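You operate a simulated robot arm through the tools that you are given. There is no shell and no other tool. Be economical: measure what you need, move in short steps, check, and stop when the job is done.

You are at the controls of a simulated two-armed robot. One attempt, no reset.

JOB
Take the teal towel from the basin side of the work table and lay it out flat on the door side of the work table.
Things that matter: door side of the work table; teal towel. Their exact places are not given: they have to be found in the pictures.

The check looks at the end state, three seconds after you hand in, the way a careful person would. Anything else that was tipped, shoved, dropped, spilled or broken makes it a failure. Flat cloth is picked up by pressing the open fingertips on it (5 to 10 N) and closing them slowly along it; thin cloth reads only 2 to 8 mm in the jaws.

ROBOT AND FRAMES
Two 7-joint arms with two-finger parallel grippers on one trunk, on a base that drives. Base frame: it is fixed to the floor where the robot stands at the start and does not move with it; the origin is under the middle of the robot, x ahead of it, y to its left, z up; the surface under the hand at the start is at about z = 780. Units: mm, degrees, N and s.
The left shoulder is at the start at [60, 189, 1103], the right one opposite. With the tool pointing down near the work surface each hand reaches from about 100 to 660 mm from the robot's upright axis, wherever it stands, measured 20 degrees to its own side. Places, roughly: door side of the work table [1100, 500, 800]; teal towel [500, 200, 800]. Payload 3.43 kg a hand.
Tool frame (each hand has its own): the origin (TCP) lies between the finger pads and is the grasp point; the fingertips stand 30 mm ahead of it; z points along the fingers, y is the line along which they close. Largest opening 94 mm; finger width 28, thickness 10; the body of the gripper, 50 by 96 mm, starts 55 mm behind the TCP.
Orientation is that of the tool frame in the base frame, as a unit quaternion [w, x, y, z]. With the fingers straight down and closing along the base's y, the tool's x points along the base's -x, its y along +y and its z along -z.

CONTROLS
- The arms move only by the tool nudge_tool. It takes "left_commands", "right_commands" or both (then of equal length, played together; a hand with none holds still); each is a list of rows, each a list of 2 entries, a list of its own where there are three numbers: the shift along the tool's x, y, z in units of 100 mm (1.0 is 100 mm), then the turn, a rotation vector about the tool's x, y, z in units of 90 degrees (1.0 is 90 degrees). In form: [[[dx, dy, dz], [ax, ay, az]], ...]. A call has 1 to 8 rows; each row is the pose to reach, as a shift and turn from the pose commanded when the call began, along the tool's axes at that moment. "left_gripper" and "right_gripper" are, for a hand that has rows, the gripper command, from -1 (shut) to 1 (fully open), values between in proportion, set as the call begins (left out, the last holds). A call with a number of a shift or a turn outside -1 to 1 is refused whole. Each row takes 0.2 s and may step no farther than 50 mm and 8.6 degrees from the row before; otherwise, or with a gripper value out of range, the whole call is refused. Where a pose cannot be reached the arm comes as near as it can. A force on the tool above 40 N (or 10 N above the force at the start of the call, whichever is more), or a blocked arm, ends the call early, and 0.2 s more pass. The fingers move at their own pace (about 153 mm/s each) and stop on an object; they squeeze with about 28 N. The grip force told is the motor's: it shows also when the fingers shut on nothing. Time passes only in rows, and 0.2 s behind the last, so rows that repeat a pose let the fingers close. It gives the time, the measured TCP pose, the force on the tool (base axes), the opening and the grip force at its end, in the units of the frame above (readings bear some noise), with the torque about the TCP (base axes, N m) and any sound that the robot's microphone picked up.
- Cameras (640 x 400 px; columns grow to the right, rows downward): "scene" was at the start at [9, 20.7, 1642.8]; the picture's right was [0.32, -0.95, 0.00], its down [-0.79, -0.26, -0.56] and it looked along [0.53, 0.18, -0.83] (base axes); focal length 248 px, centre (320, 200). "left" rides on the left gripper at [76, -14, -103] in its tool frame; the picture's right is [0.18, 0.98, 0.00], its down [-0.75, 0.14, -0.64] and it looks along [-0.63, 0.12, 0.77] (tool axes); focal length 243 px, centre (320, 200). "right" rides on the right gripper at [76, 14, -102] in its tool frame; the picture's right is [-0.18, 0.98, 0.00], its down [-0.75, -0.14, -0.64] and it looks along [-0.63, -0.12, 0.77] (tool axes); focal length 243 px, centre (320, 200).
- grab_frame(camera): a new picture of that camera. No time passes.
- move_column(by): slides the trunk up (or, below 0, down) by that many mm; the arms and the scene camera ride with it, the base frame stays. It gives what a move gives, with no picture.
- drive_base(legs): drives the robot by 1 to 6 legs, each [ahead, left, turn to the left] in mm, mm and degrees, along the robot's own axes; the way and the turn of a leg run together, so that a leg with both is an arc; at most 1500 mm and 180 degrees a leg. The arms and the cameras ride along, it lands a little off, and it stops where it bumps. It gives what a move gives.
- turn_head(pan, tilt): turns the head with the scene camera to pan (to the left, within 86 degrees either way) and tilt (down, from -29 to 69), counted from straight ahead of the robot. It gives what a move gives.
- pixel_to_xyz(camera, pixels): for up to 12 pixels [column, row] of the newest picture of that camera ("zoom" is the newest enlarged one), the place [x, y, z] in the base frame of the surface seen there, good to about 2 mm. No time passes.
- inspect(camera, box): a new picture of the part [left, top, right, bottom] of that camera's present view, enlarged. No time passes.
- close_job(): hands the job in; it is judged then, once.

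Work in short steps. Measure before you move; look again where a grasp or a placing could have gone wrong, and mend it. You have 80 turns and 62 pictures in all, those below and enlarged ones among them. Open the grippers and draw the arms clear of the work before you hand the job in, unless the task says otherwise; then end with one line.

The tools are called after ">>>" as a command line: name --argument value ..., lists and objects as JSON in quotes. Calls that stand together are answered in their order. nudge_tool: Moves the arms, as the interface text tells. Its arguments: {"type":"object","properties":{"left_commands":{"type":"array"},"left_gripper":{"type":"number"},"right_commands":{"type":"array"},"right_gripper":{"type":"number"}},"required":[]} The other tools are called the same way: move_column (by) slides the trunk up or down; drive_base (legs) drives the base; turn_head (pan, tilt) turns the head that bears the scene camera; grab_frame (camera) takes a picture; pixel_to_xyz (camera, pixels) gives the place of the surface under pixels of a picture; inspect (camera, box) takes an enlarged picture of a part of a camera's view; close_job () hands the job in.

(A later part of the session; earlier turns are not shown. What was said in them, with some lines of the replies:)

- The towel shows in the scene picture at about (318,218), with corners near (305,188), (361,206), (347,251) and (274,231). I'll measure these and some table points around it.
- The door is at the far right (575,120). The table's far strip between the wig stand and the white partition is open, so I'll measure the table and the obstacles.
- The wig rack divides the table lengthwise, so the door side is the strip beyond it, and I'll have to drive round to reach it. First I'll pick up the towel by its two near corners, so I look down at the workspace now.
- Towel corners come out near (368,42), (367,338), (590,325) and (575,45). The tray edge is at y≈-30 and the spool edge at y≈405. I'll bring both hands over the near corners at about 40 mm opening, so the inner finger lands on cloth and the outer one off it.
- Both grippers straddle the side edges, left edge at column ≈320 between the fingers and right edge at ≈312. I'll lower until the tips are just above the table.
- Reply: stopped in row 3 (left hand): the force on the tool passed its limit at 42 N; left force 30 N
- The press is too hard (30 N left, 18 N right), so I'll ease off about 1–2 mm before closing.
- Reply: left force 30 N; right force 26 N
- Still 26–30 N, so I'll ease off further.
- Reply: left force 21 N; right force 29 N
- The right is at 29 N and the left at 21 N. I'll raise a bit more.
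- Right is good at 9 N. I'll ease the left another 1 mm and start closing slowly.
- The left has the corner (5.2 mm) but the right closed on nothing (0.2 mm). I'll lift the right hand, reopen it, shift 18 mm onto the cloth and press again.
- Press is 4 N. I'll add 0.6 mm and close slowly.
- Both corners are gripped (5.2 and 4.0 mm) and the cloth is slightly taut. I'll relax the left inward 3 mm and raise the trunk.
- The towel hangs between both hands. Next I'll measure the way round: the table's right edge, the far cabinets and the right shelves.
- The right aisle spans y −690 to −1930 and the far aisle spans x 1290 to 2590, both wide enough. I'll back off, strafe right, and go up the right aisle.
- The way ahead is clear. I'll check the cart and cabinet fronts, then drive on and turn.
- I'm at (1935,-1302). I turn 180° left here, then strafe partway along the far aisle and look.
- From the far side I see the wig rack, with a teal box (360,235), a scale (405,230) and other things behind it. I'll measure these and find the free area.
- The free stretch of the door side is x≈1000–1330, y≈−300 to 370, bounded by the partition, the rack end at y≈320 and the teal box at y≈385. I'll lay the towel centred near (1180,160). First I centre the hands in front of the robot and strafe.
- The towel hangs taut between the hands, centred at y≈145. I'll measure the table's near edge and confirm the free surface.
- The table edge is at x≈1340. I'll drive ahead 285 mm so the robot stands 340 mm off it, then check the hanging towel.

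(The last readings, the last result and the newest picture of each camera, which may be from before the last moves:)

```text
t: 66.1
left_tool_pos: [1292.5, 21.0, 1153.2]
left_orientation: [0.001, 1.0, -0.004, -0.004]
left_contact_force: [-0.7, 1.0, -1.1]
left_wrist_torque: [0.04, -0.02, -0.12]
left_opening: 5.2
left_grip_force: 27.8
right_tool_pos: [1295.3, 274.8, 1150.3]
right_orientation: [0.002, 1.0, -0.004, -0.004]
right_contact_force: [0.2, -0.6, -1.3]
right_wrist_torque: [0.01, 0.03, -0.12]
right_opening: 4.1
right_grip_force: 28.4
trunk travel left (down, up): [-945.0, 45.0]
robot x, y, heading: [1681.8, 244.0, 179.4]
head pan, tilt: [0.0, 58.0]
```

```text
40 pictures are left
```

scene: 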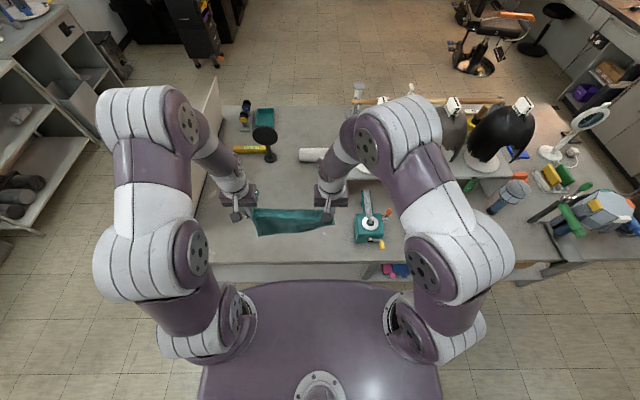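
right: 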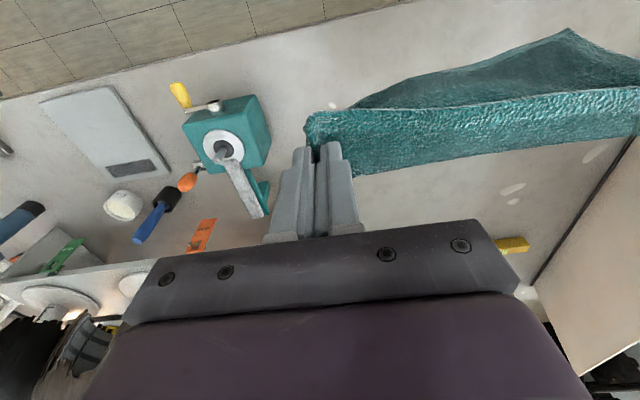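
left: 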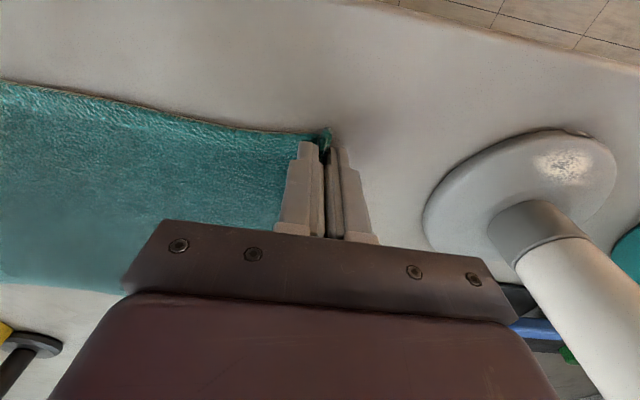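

The cloth seems to hang with a flap on the robot side, so I'll check it from the left camera and measure the teal box's nearest parts.

>>> pixel_to_xyz --camera "right" --pixels '[[266, 160], [258, 212], [255, 100], [570, 35], [370, 104], [450, 85], [620, 75], [360, 165]]'

>>> grab_frame --camera "left"

>>> inspect --camera "scene" --box '[200, 160, 360, 260]'

```text
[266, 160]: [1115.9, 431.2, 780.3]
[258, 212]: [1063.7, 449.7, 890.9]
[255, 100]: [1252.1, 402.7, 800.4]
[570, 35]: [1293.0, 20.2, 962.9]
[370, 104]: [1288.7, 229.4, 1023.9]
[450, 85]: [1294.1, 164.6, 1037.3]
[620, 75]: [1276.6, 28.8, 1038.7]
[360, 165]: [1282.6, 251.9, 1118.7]
```

```text
39 pictures are left
```

left: 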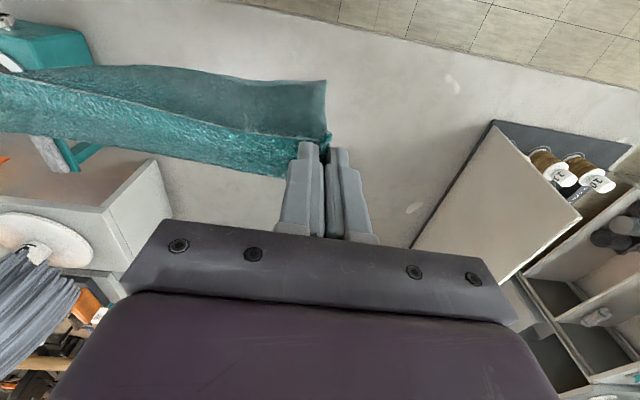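

```text
4.00 times, centred on (280, 210) of scene
```

zoom: 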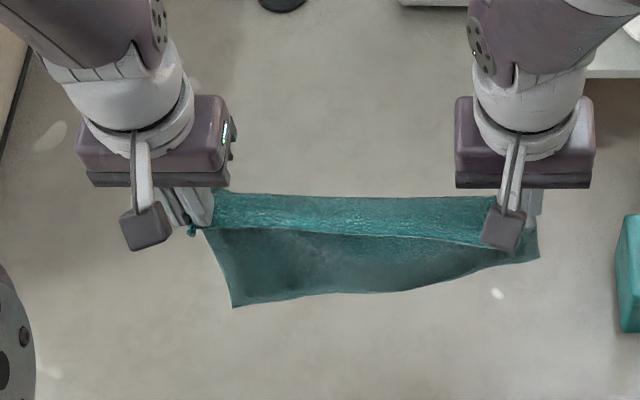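

The towel hangs skewed with a crease line. I'll measure its shape in the zoomed picture.

>>> pixel_to_xyz --camera "zoom" --pixels '[[220, 195], [340, 200], [470, 200], [225, 222], [340, 230], [440, 240], [225, 235], [340, 245], [440, 255], [235, 302], [390, 287], [535, 256]]'

```text
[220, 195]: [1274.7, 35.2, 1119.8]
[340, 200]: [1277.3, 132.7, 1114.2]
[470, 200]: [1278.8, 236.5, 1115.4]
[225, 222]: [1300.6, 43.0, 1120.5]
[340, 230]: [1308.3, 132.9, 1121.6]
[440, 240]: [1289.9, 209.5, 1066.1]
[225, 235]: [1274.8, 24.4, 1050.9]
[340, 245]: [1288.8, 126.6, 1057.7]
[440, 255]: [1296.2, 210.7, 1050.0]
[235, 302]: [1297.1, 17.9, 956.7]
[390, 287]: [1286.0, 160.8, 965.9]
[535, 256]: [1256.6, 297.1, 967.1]
```

The hem is fairly level at z≈960, and the gripped edge has a small lip toward the robot, which is the right way for laying. I'll extend both hands forward 190 mm and shift 25 mm away from the teal box.

>>> nudge_tool --left_commands '[[[-0.2, 0.1, 0], [0, 0, 0]], [[-0.45, 0.2, 0], [0, 0, 0]], [[-0.7, 0.25, 0], [0, 0, 0]], [[-0.9, 0.25, 0], [0, 0, 0]], [[-0.95, 0.25, 0], [0, 0, 0]]]' --right_commands '[[[-0.2, 0.1, 0], [0, 0, 0]], [[-0.45, 0.2, 0], [0, 0, 0]], [[-0.7, 0.25, 0], [0, 0, 0]], [[-0.9, 0.25, 0], [0, 0, 0]], [[-0.95, 0.25, 0], [0, 0, 0]]]'

>>> nudge_tool --left_commands '[[[-0.2, 0, 0], [0, 0, 0]], [[-0.45, 0, 0], [0, 0, 0]], [[-0.7, 0, 0], [0, 0, 0]], [[-0.9, 0, 0], [0, 0, 0]], [[-0.95, 0, 0], [0, 0, 0]]]' --right_commands '[[[-0.2, 0, 0], [0, 0, 0]], [[-0.45, 0, 0], [0, 0, 0]], [[-0.7, 0, 0], [0, 0, 0]], [[-0.9, 0, 0], [0, 0, 0]], [[-0.95, 0, 0], [0, 0, 0]]]'

>>> move_column --by -165

>>> grab_frame --camera "scene"

>>> grab_frame --camera "right"

```text
t: 67.3
left_tool_pos: [1197.7, -3.0, 1154.4]
left_orientation: [0.0, 1.0, -0.004, -0.003]
left_contact_force: [-0.1, 0.9, 0.1]
left_wrist_torque: [0.02, 0.03, -0.14]
left_opening: 5.0
left_grip_force: 28.0
right_tool_pos: [1201.4, 251.8, 1152.4]
right_orientation: [0.003, 1.0, -0.004, -0.004]
right_contact_force: [0.2, -0.8, -0.3]
right_wrist_torque: [-0.02, 0.02, -0.12]
right_opening: 4.2
right_grip_force: 28.1
trunk travel left (down, up): [-945.0, 45.0]
robot x, y, heading: [1680.9, 243.3, 179.5]
head pan, tilt: [0.0, 58.0]
```

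```text
t: 68.5
left_tool_pos: [1101.7, -2.7, 1154.0]
left_orientation: [0.001, 1.0, -0.005, -0.004]
left_contact_force: [-0.2, 1.2, -0.3]
left_wrist_torque: [0.04, 0.04, -0.11]
left_opening: 5.3
left_grip_force: 27.5
right_tool_pos: [1109.6, 253.7, 1151.4]
right_orientation: [0.003, 1.0, -0.005, -0.004]
right_contact_force: [-0.9, -1.0, 0.6]
right_wrist_torque: [-0.1, 0.01, -0.1]
right_opening: 4.1
right_grip_force: 28.0
right hand out of reach, approached as far as the arm can: row 5
trunk travel left (down, up): [-945.0, 45.0]
robot x, y, heading: [1684.5, 239.4, 179.6]
head pan, tilt: [0.0, 58.0]
```

```text
t: 70.3
left_tool_pos: [1103.8, -3.0, 989.6]
left_orientation: [0.001, 1.0, -0.005, -0.005]
left_contact_force: [0.9, 1.2, 1.0]
left_wrist_torque: [0.04, 0.0, -0.1]
left_opening: 5.1
left_grip_force: 28.0
right_tool_pos: [1109.1, 252.6, 985.9]
right_orientation: [0.003, 1.0, -0.005, -0.004]
right_contact_force: [-0.2, -1.6, -0.6]
right_wrist_torque: [-0.06, 0.0, -0.06]
right_opening: 3.9
right_grip_force: 27.5
trunk travel left (down, up): [-780.0, 210.0]
robot x, y, heading: [1684.0, 242.4, 179.5]
head pan, tilt: [0.0, 58.0]
```

```text
37 pictures are left
```

scene: 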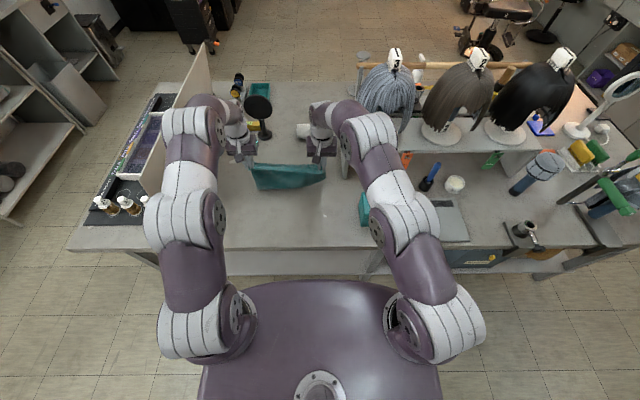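

```text
36 pictures are left
```

right: 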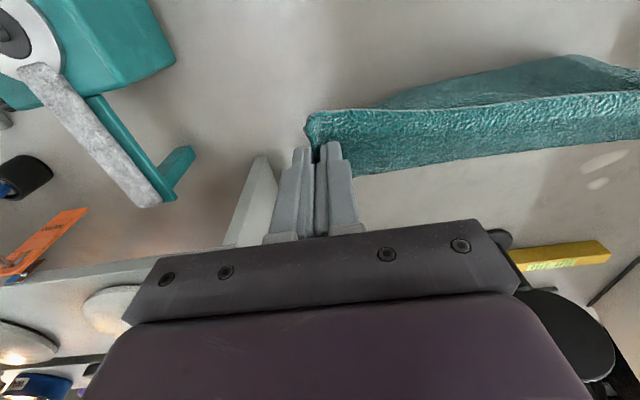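

The hem hangs just above the table and all is clear. I'll lay it by arcing the hands down and back toward the robot.

>>> nudge_tool --left_commands '[[[0, 0, 0.12], [0, 0, 0]], [[0.22, 0, 0.13], [0, 0, 0]], [[0.43, 0, 0.18], [0, 0, 0]], [[0.62, 0, 0.25], [0, 0, 0]], [[0.82, 0, 0.34], [0, 0, 0]], [[1.0, 0, 0.47], [0, 0, 0]]]' --right_commands '[[[0, 0, 0.12], [0, 0, 0]], [[0.22, 0, 0.13], [0, 0, 0]], [[0.43, 0, 0.18], [0, 0, 0]], [[0.62, 0, 0.25], [0, 0, 0]], [[0.82, 0, 0.34], [0, 0, 0]], [[1.0, 0, 0.47], [0, 0, 0]]]'

>>> inspect --camera "scene" --box '[200, 120, 400, 245]'

```text
t: 71.7
left_tool_pos: [1204.3, -3.5, 941.7]
left_orientation: [0.001, 1.0, -0.003, -0.005]
left_contact_force: [0.5, 1.4, -0.7]
left_wrist_torque: [0.03, 0.03, -0.1]
left_opening: 5.0
left_grip_force: 27.5
right_tool_pos: [1208.6, 251.7, 937.4]
right_orientation: [0.003, 1.0, -0.004, -0.003]
right_contact_force: [-0.7, -1.5, -0.6]
right_wrist_torque: [-0.06, 0.02, -0.1]
right_opening: 4.1
right_grip_force: 27.5
trunk travel left (down, up): [-780.0, 210.0]
robot x, y, heading: [1685.3, 241.0, 179.7]
head pan, tilt: [0.0, 58.0]
```

```text
3.20 times, centred on (300, 182) of scene
```

zoom: 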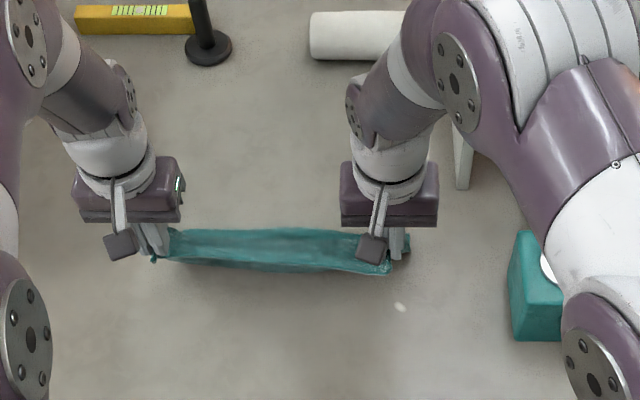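

No cloth shows on the robot side of the grip line, so the hem is trailing behind as wanted. I'll continue down and back.

>>> nudge_tool --left_commands '[[[0.2, 0, 0.17], [0, 0, 0]], [[0.36, 0, 0.4], [0, 0, 0]], [[0.5, 0, 0.6], [0, 0, 0]], [[0.6, 0, 0.8], [0, 0, 0]], [[0.68, 0, 0.98], [0, 0, 0]]]' --right_commands '[[[0.2, 0, 0.17], [0, 0, 0]], [[0.36, 0, 0.4], [0, 0, 0]], [[0.5, 0, 0.6], [0, 0, 0]], [[0.6, 0, 0.78], [0, 0, 0]], [[0.68, 0, 0.94], [0, 0, 0]]]'

>>> inspect --camera "scene" --box '[200, 120, 400, 245]'

>>> grab_frame --camera "left"

```text
t: 72.9
left_tool_pos: [1270.6, -4.5, 842.6]
left_orientation: [0.001, 1.0, -0.004, -0.003]
left_contact_force: [0.1, 0.6, -0.3]
left_wrist_torque: [0.01, -0.01, -0.1]
left_opening: 5.3
left_grip_force: 28.1
right_tool_pos: [1275.8, 250.5, 842.5]
right_orientation: [0.001, 1.0, -0.003, -0.003]
right_contact_force: [0.7, -1.3, -0.1]
right_wrist_torque: [-0.05, -0.04, -0.11]
right_opening: 4.3
right_grip_force: 27.9
trunk travel left (down, up): [-780.0, 210.0]
robot x, y, heading: [1681.6, 239.9, 179.7]
head pan, tilt: [0.0, 58.0]
```

```text
3.20 times, centred on (300, 182) of scene
```

zoom: 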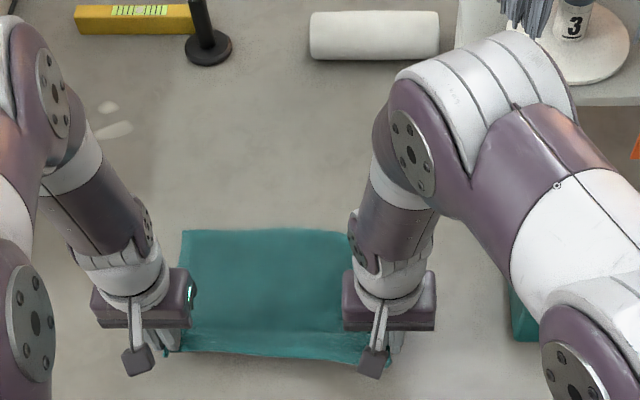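

```text
33 pictures are left
```

left: 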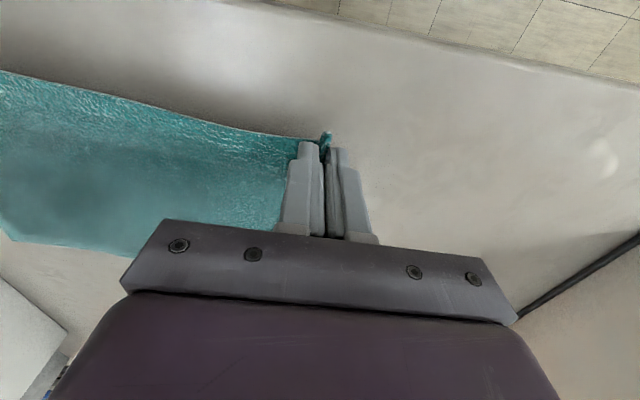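

The towel is laid out well with its far hem flat. I'll lower the last 26 mm and pull back about 15 mm to tighten.

>>> nudge_tool --left_commands '[[[0.03, 0, 0.12], [0, 0, 0]], [[0.05, 0, 0.22], [0, 0, 0]], [[0.08, 0, 0.255], [0, 0, 0]], [[0.14, 0, 0.27], [0, 0, 0]], [[0.14, 0, 0.27], [0, 0, 0]]]' --right_commands '[[[0.03, 0, 0.12], [0, 0, 0]], [[0.05, 0, 0.22], [0, 0, 0]], [[0.08, 0, 0.255], [0, 0, 0]], [[0.14, 0, 0.27], [0, 0, 0]], [[0.14, 0, 0.27], [0, 0, 0]]]'

>>> inspect --camera "scene" --box '[200, 120, 400, 245]'

```text
t: 74.1
left_tool_pos: [1284.9, -3.7, 817.4]
left_orientation: [0.001, 1.0, -0.005, -0.004]
left_contact_force: [-0.1, 2.0, 0.3]
left_wrist_torque: [0.01, -0.02, -0.11]
left_opening: 5.3
left_grip_force: 28.3
right_tool_pos: [1290.1, 251.4, 818.2]
right_orientation: [0.003, 1.0, -0.004, -0.003]
right_contact_force: [-0.5, -1.6, 0.8]
right_wrist_torque: [-0.03, 0.0, -0.09]
right_opening: 4.1
right_grip_force: 28.0
trunk travel left (down, up): [-780.0, 210.0]
robot x, y, heading: [1679.5, 244.9, 179.4]
head pan, tilt: [0.0, 58.0]
```

```text
3.20 times, centred on (300, 182) of scene
```

zoom: 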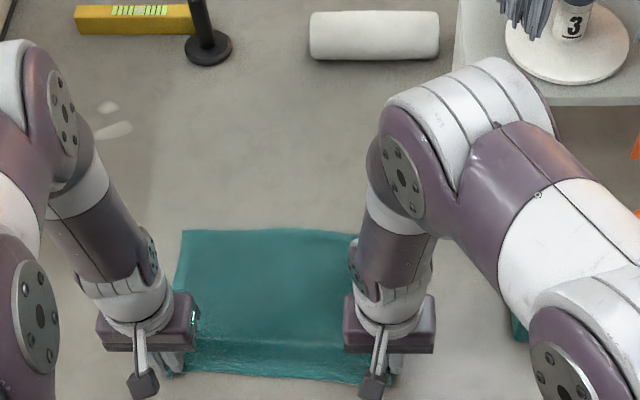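

Cloth is flat and taut. I'll release gently with partial opening, then raise the hands slowly.

>>> nudge_tool --left_commands '[[[0, 0, 0.01], [0, 0, 0]], [[0, 0, 0.01], [0, 0, 0]]]' --right_commands '[[[0, 0, 0.01], [0, 0, 0]], [[0, 0, 0.01], [0, 0, 0]]]' --left_gripper -0.7 --right_gripper -0.7

>>> nudge_tool --left_commands '[[[0, 0, 0], [0, 0, 0]], [[0, 0, -0.1], [0, 0, 0]], [[0, 0, -0.3], [0, 0, 0]], [[0, 0, -0.6], [0, 0, 0]], [[0, 0, -1.0], [0, 0, 0]]]' --right_commands '[[[0, 0, 0], [0, 0, 0]], [[0, 0, -0.1], [0, 0, 0]], [[0, 0, -0.3], [0, 0, 0]], [[0, 0, -0.6], [0, 0, 0]], [[0, 0, -1.0], [0, 0, 0]]]' --left_gripper -0.4 --right_gripper -0.4

>>> grab_frame --camera "left"

>>> grab_frame --camera "right"

>>> inspect --camera "scene" --box '[200, 120, 400, 245]'

```text
t: 74.7
left_tool_pos: [1284.5, -4.9, 815.3]
left_orientation: [0.001, 1.0, -0.004, -0.004]
left_contact_force: [0.2, 0.9, 0.3]
left_wrist_torque: [-0.01, -0.03, 0.0]
left_opening: 14.1
left_grip_force: 0.0
right_tool_pos: [1290.0, 250.1, 816.9]
right_orientation: [0.003, 1.0, -0.005, -0.004]
right_contact_force: [-0.1, 0.6, -0.2]
right_wrist_torque: [0.05, -0.02, 0.01]
right_opening: 14.3
right_grip_force: 0.1
trunk travel left (down, up): [-780.0, 210.0]
robot x, y, heading: [1684.5, 245.2, 179.4]
head pan, tilt: [0.0, 58.0]
```

```text
t: 75.9
left_tool_pos: [1285.6, -3.1, 914.8]
left_orientation: [0.001, 1.0, -0.004, -0.005]
left_contact_force: [0.8, -0.8, 0.4]
left_wrist_torque: [0.0, 0.04, -0.02]
left_opening: 28.1
left_grip_force: 0.0
right_tool_pos: [1293.5, 252.0, 918.1]
right_orientation: [0.003, 1.0, -0.005, -0.004]
right_contact_force: [0.4, -0.4, 0.6]
right_wrist_torque: [0.02, 0.02, 0.01]
right_opening: 28.0
right_grip_force: 0.1
trunk travel left (down, up): [-780.0, 210.0]
robot x, y, heading: [1685.2, 245.3, 179.2]
head pan, tilt: [0.0, 58.0]
```

```text
31 pictures are left
```

left: 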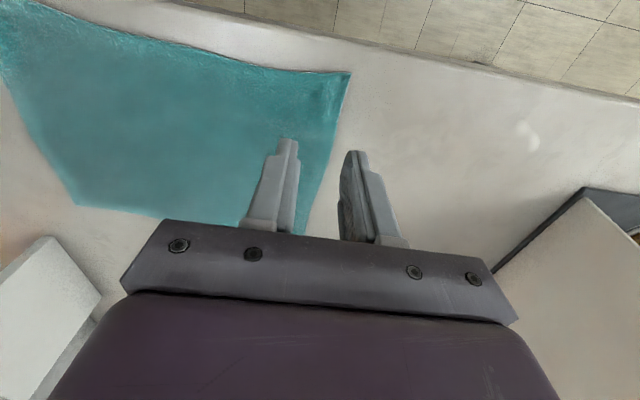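

```text
30 pictures are left
```

right: 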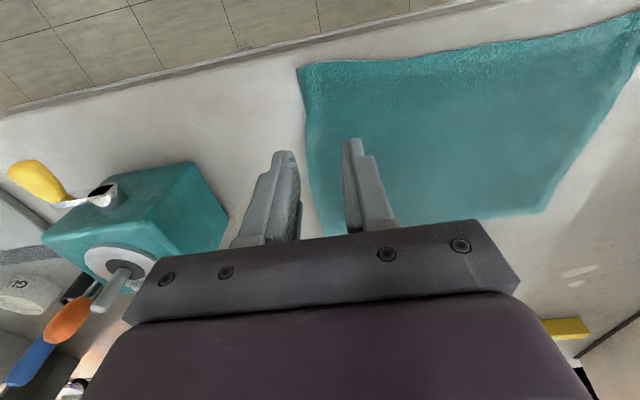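

```text
3.20 times, centred on (300, 182) of scene
```

zoom: 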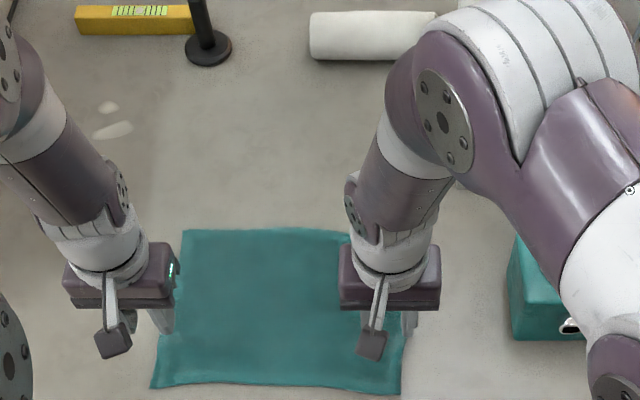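

The towel has unfolded flat. I'll raise the trunk, open the grippers and drive back clear, then take a last look.

>>> move_column --by 150

>>> drive_base --legs '[[-260, 0, 0]]'

>>> nudge_tool --left_commands '[[[0, 0, 0], [0, 0, 0]], [[0, 0, 0], [0, 0, 0]]]' --right_commands '[[[0, 0, 0], [0, 0, 0]], [[0, 0, 0], [0, 0, 0]]]' --left_gripper 1 --right_gripper 1

>>> turn_head --pan 0 --tilt 48

>>> inspect --camera "scene" --box '[160, 120, 416, 280]'

```text
t: 77.7
left_tool_pos: [1285.4, -4.7, 1063.4]
left_orientation: [0.001, 1.0, -0.004, -0.005]
left_contact_force: [-0.4, -1.0, 0.4]
left_wrist_torque: [-0.04, -0.03, 0.01]
left_opening: 28.5
left_grip_force: 0.1
right_tool_pos: [1291.3, 250.1, 1066.7]
right_orientation: [0.002, 1.0, -0.004, -0.004]
right_contact_force: [0.1, -0.4, 0.7]
right_wrist_torque: [0.03, 0.02, -0.03]
right_opening: 28.4
right_grip_force: 0.0
trunk travel left (down, up): [-930.0, 60.0]
robot x, y, heading: [1685.3, 245.9, 179.6]
head pan, tilt: [0.0, 58.0]
```

```text
t: 79.6
left_tool_pos: [1544.6, -7.0, 1063.8]
left_orientation: [0.001, 1.0, -0.005, -0.003]
left_contact_force: [0.2, -1.2, -0.6]
left_wrist_torque: [-0.02, -0.01, 0.03]
left_opening: 28.3
left_grip_force: 0.2
right_tool_pos: [1550.9, 248.6, 1065.1]
right_orientation: [0.002, 1.0, -0.004, -0.002]
right_contact_force: [-1.3, 0.3, -0.1]
right_wrist_torque: [0.01, -0.04, 0.01]
right_opening: 28.5
right_grip_force: 0.1
trunk travel left (down, up): [-930.0, 60.0]
robot x, y, heading: [1944.4, 238.2, 179.4]
head pan, tilt: [0.0, 58.0]
```

```text
t: 80.2
left_tool_pos: [1545.5, -6.6, 1063.6]
left_orientation: [0.001, 1.0, -0.004, -0.005]
left_contact_force: [1.0, 0.1, 0.1]
left_wrist_torque: [-0.02, -0.01, 0.01]
left_opening: 93.9
left_grip_force: 0.1
right_tool_pos: [1550.6, 248.5, 1066.2]
right_orientation: [0.002, 1.0, -0.005, -0.003]
right_contact_force: [-0.1, -0.1, 0.4]
right_wrist_torque: [0.0, 0.01, -0.02]
right_opening: 94.1
right_grip_force: 0.1
trunk travel left (down, up): [-930.0, 60.0]
robot x, y, heading: [1943.3, 241.2, 179.6]
head pan, tilt: [0.0, 58.0]
```

```text
t: 80.9
left_tool_pos: [1546.6, -7.2, 1065.2]
left_orientation: [0.001, 1.0, -0.005, -0.004]
left_contact_force: [0.0, -0.2, -0.4]
left_wrist_torque: [0.0, 0.0, -0.01]
left_opening: 93.9
left_grip_force: 0.0
right_tool_pos: [1553.5, 248.3, 1066.4]
right_orientation: [0.003, 1.0, -0.005, -0.004]
right_contact_force: [0.6, 0.5, 0.0]
right_wrist_torque: [0.02, -0.01, 0.0]
right_opening: 94.1
right_grip_force: 0.1
trunk travel left (down, up): [-930.0, 60.0]
robot x, y, heading: [1946.8, 239.0, 179.5]
head pan, tilt: [0.0, 48.0]
```

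```text
2.50 times, centred on (288, 200) of scene
```

zoom: 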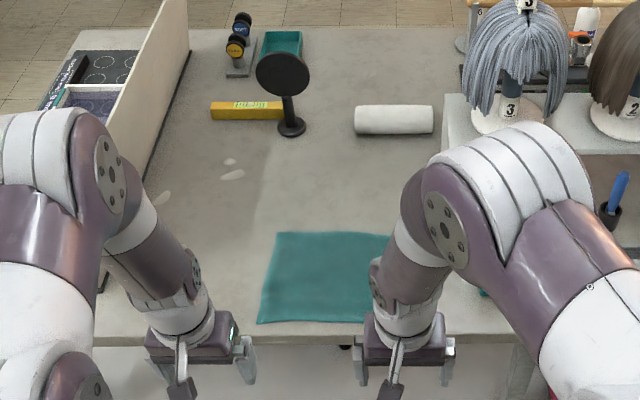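

The towel lies flat in the open part of the door half, inside the table edge, with the neighbouring objects undisturbed and both grippers open and clear. I'll hand it in.

>>> close_job

```text
The job is handed in.
```

The teal towel is laid out flat on the door side of the work table, centred near x 1200, y 125. Both grippers are open and clear, and nothing else was seen to move in the last pictures.
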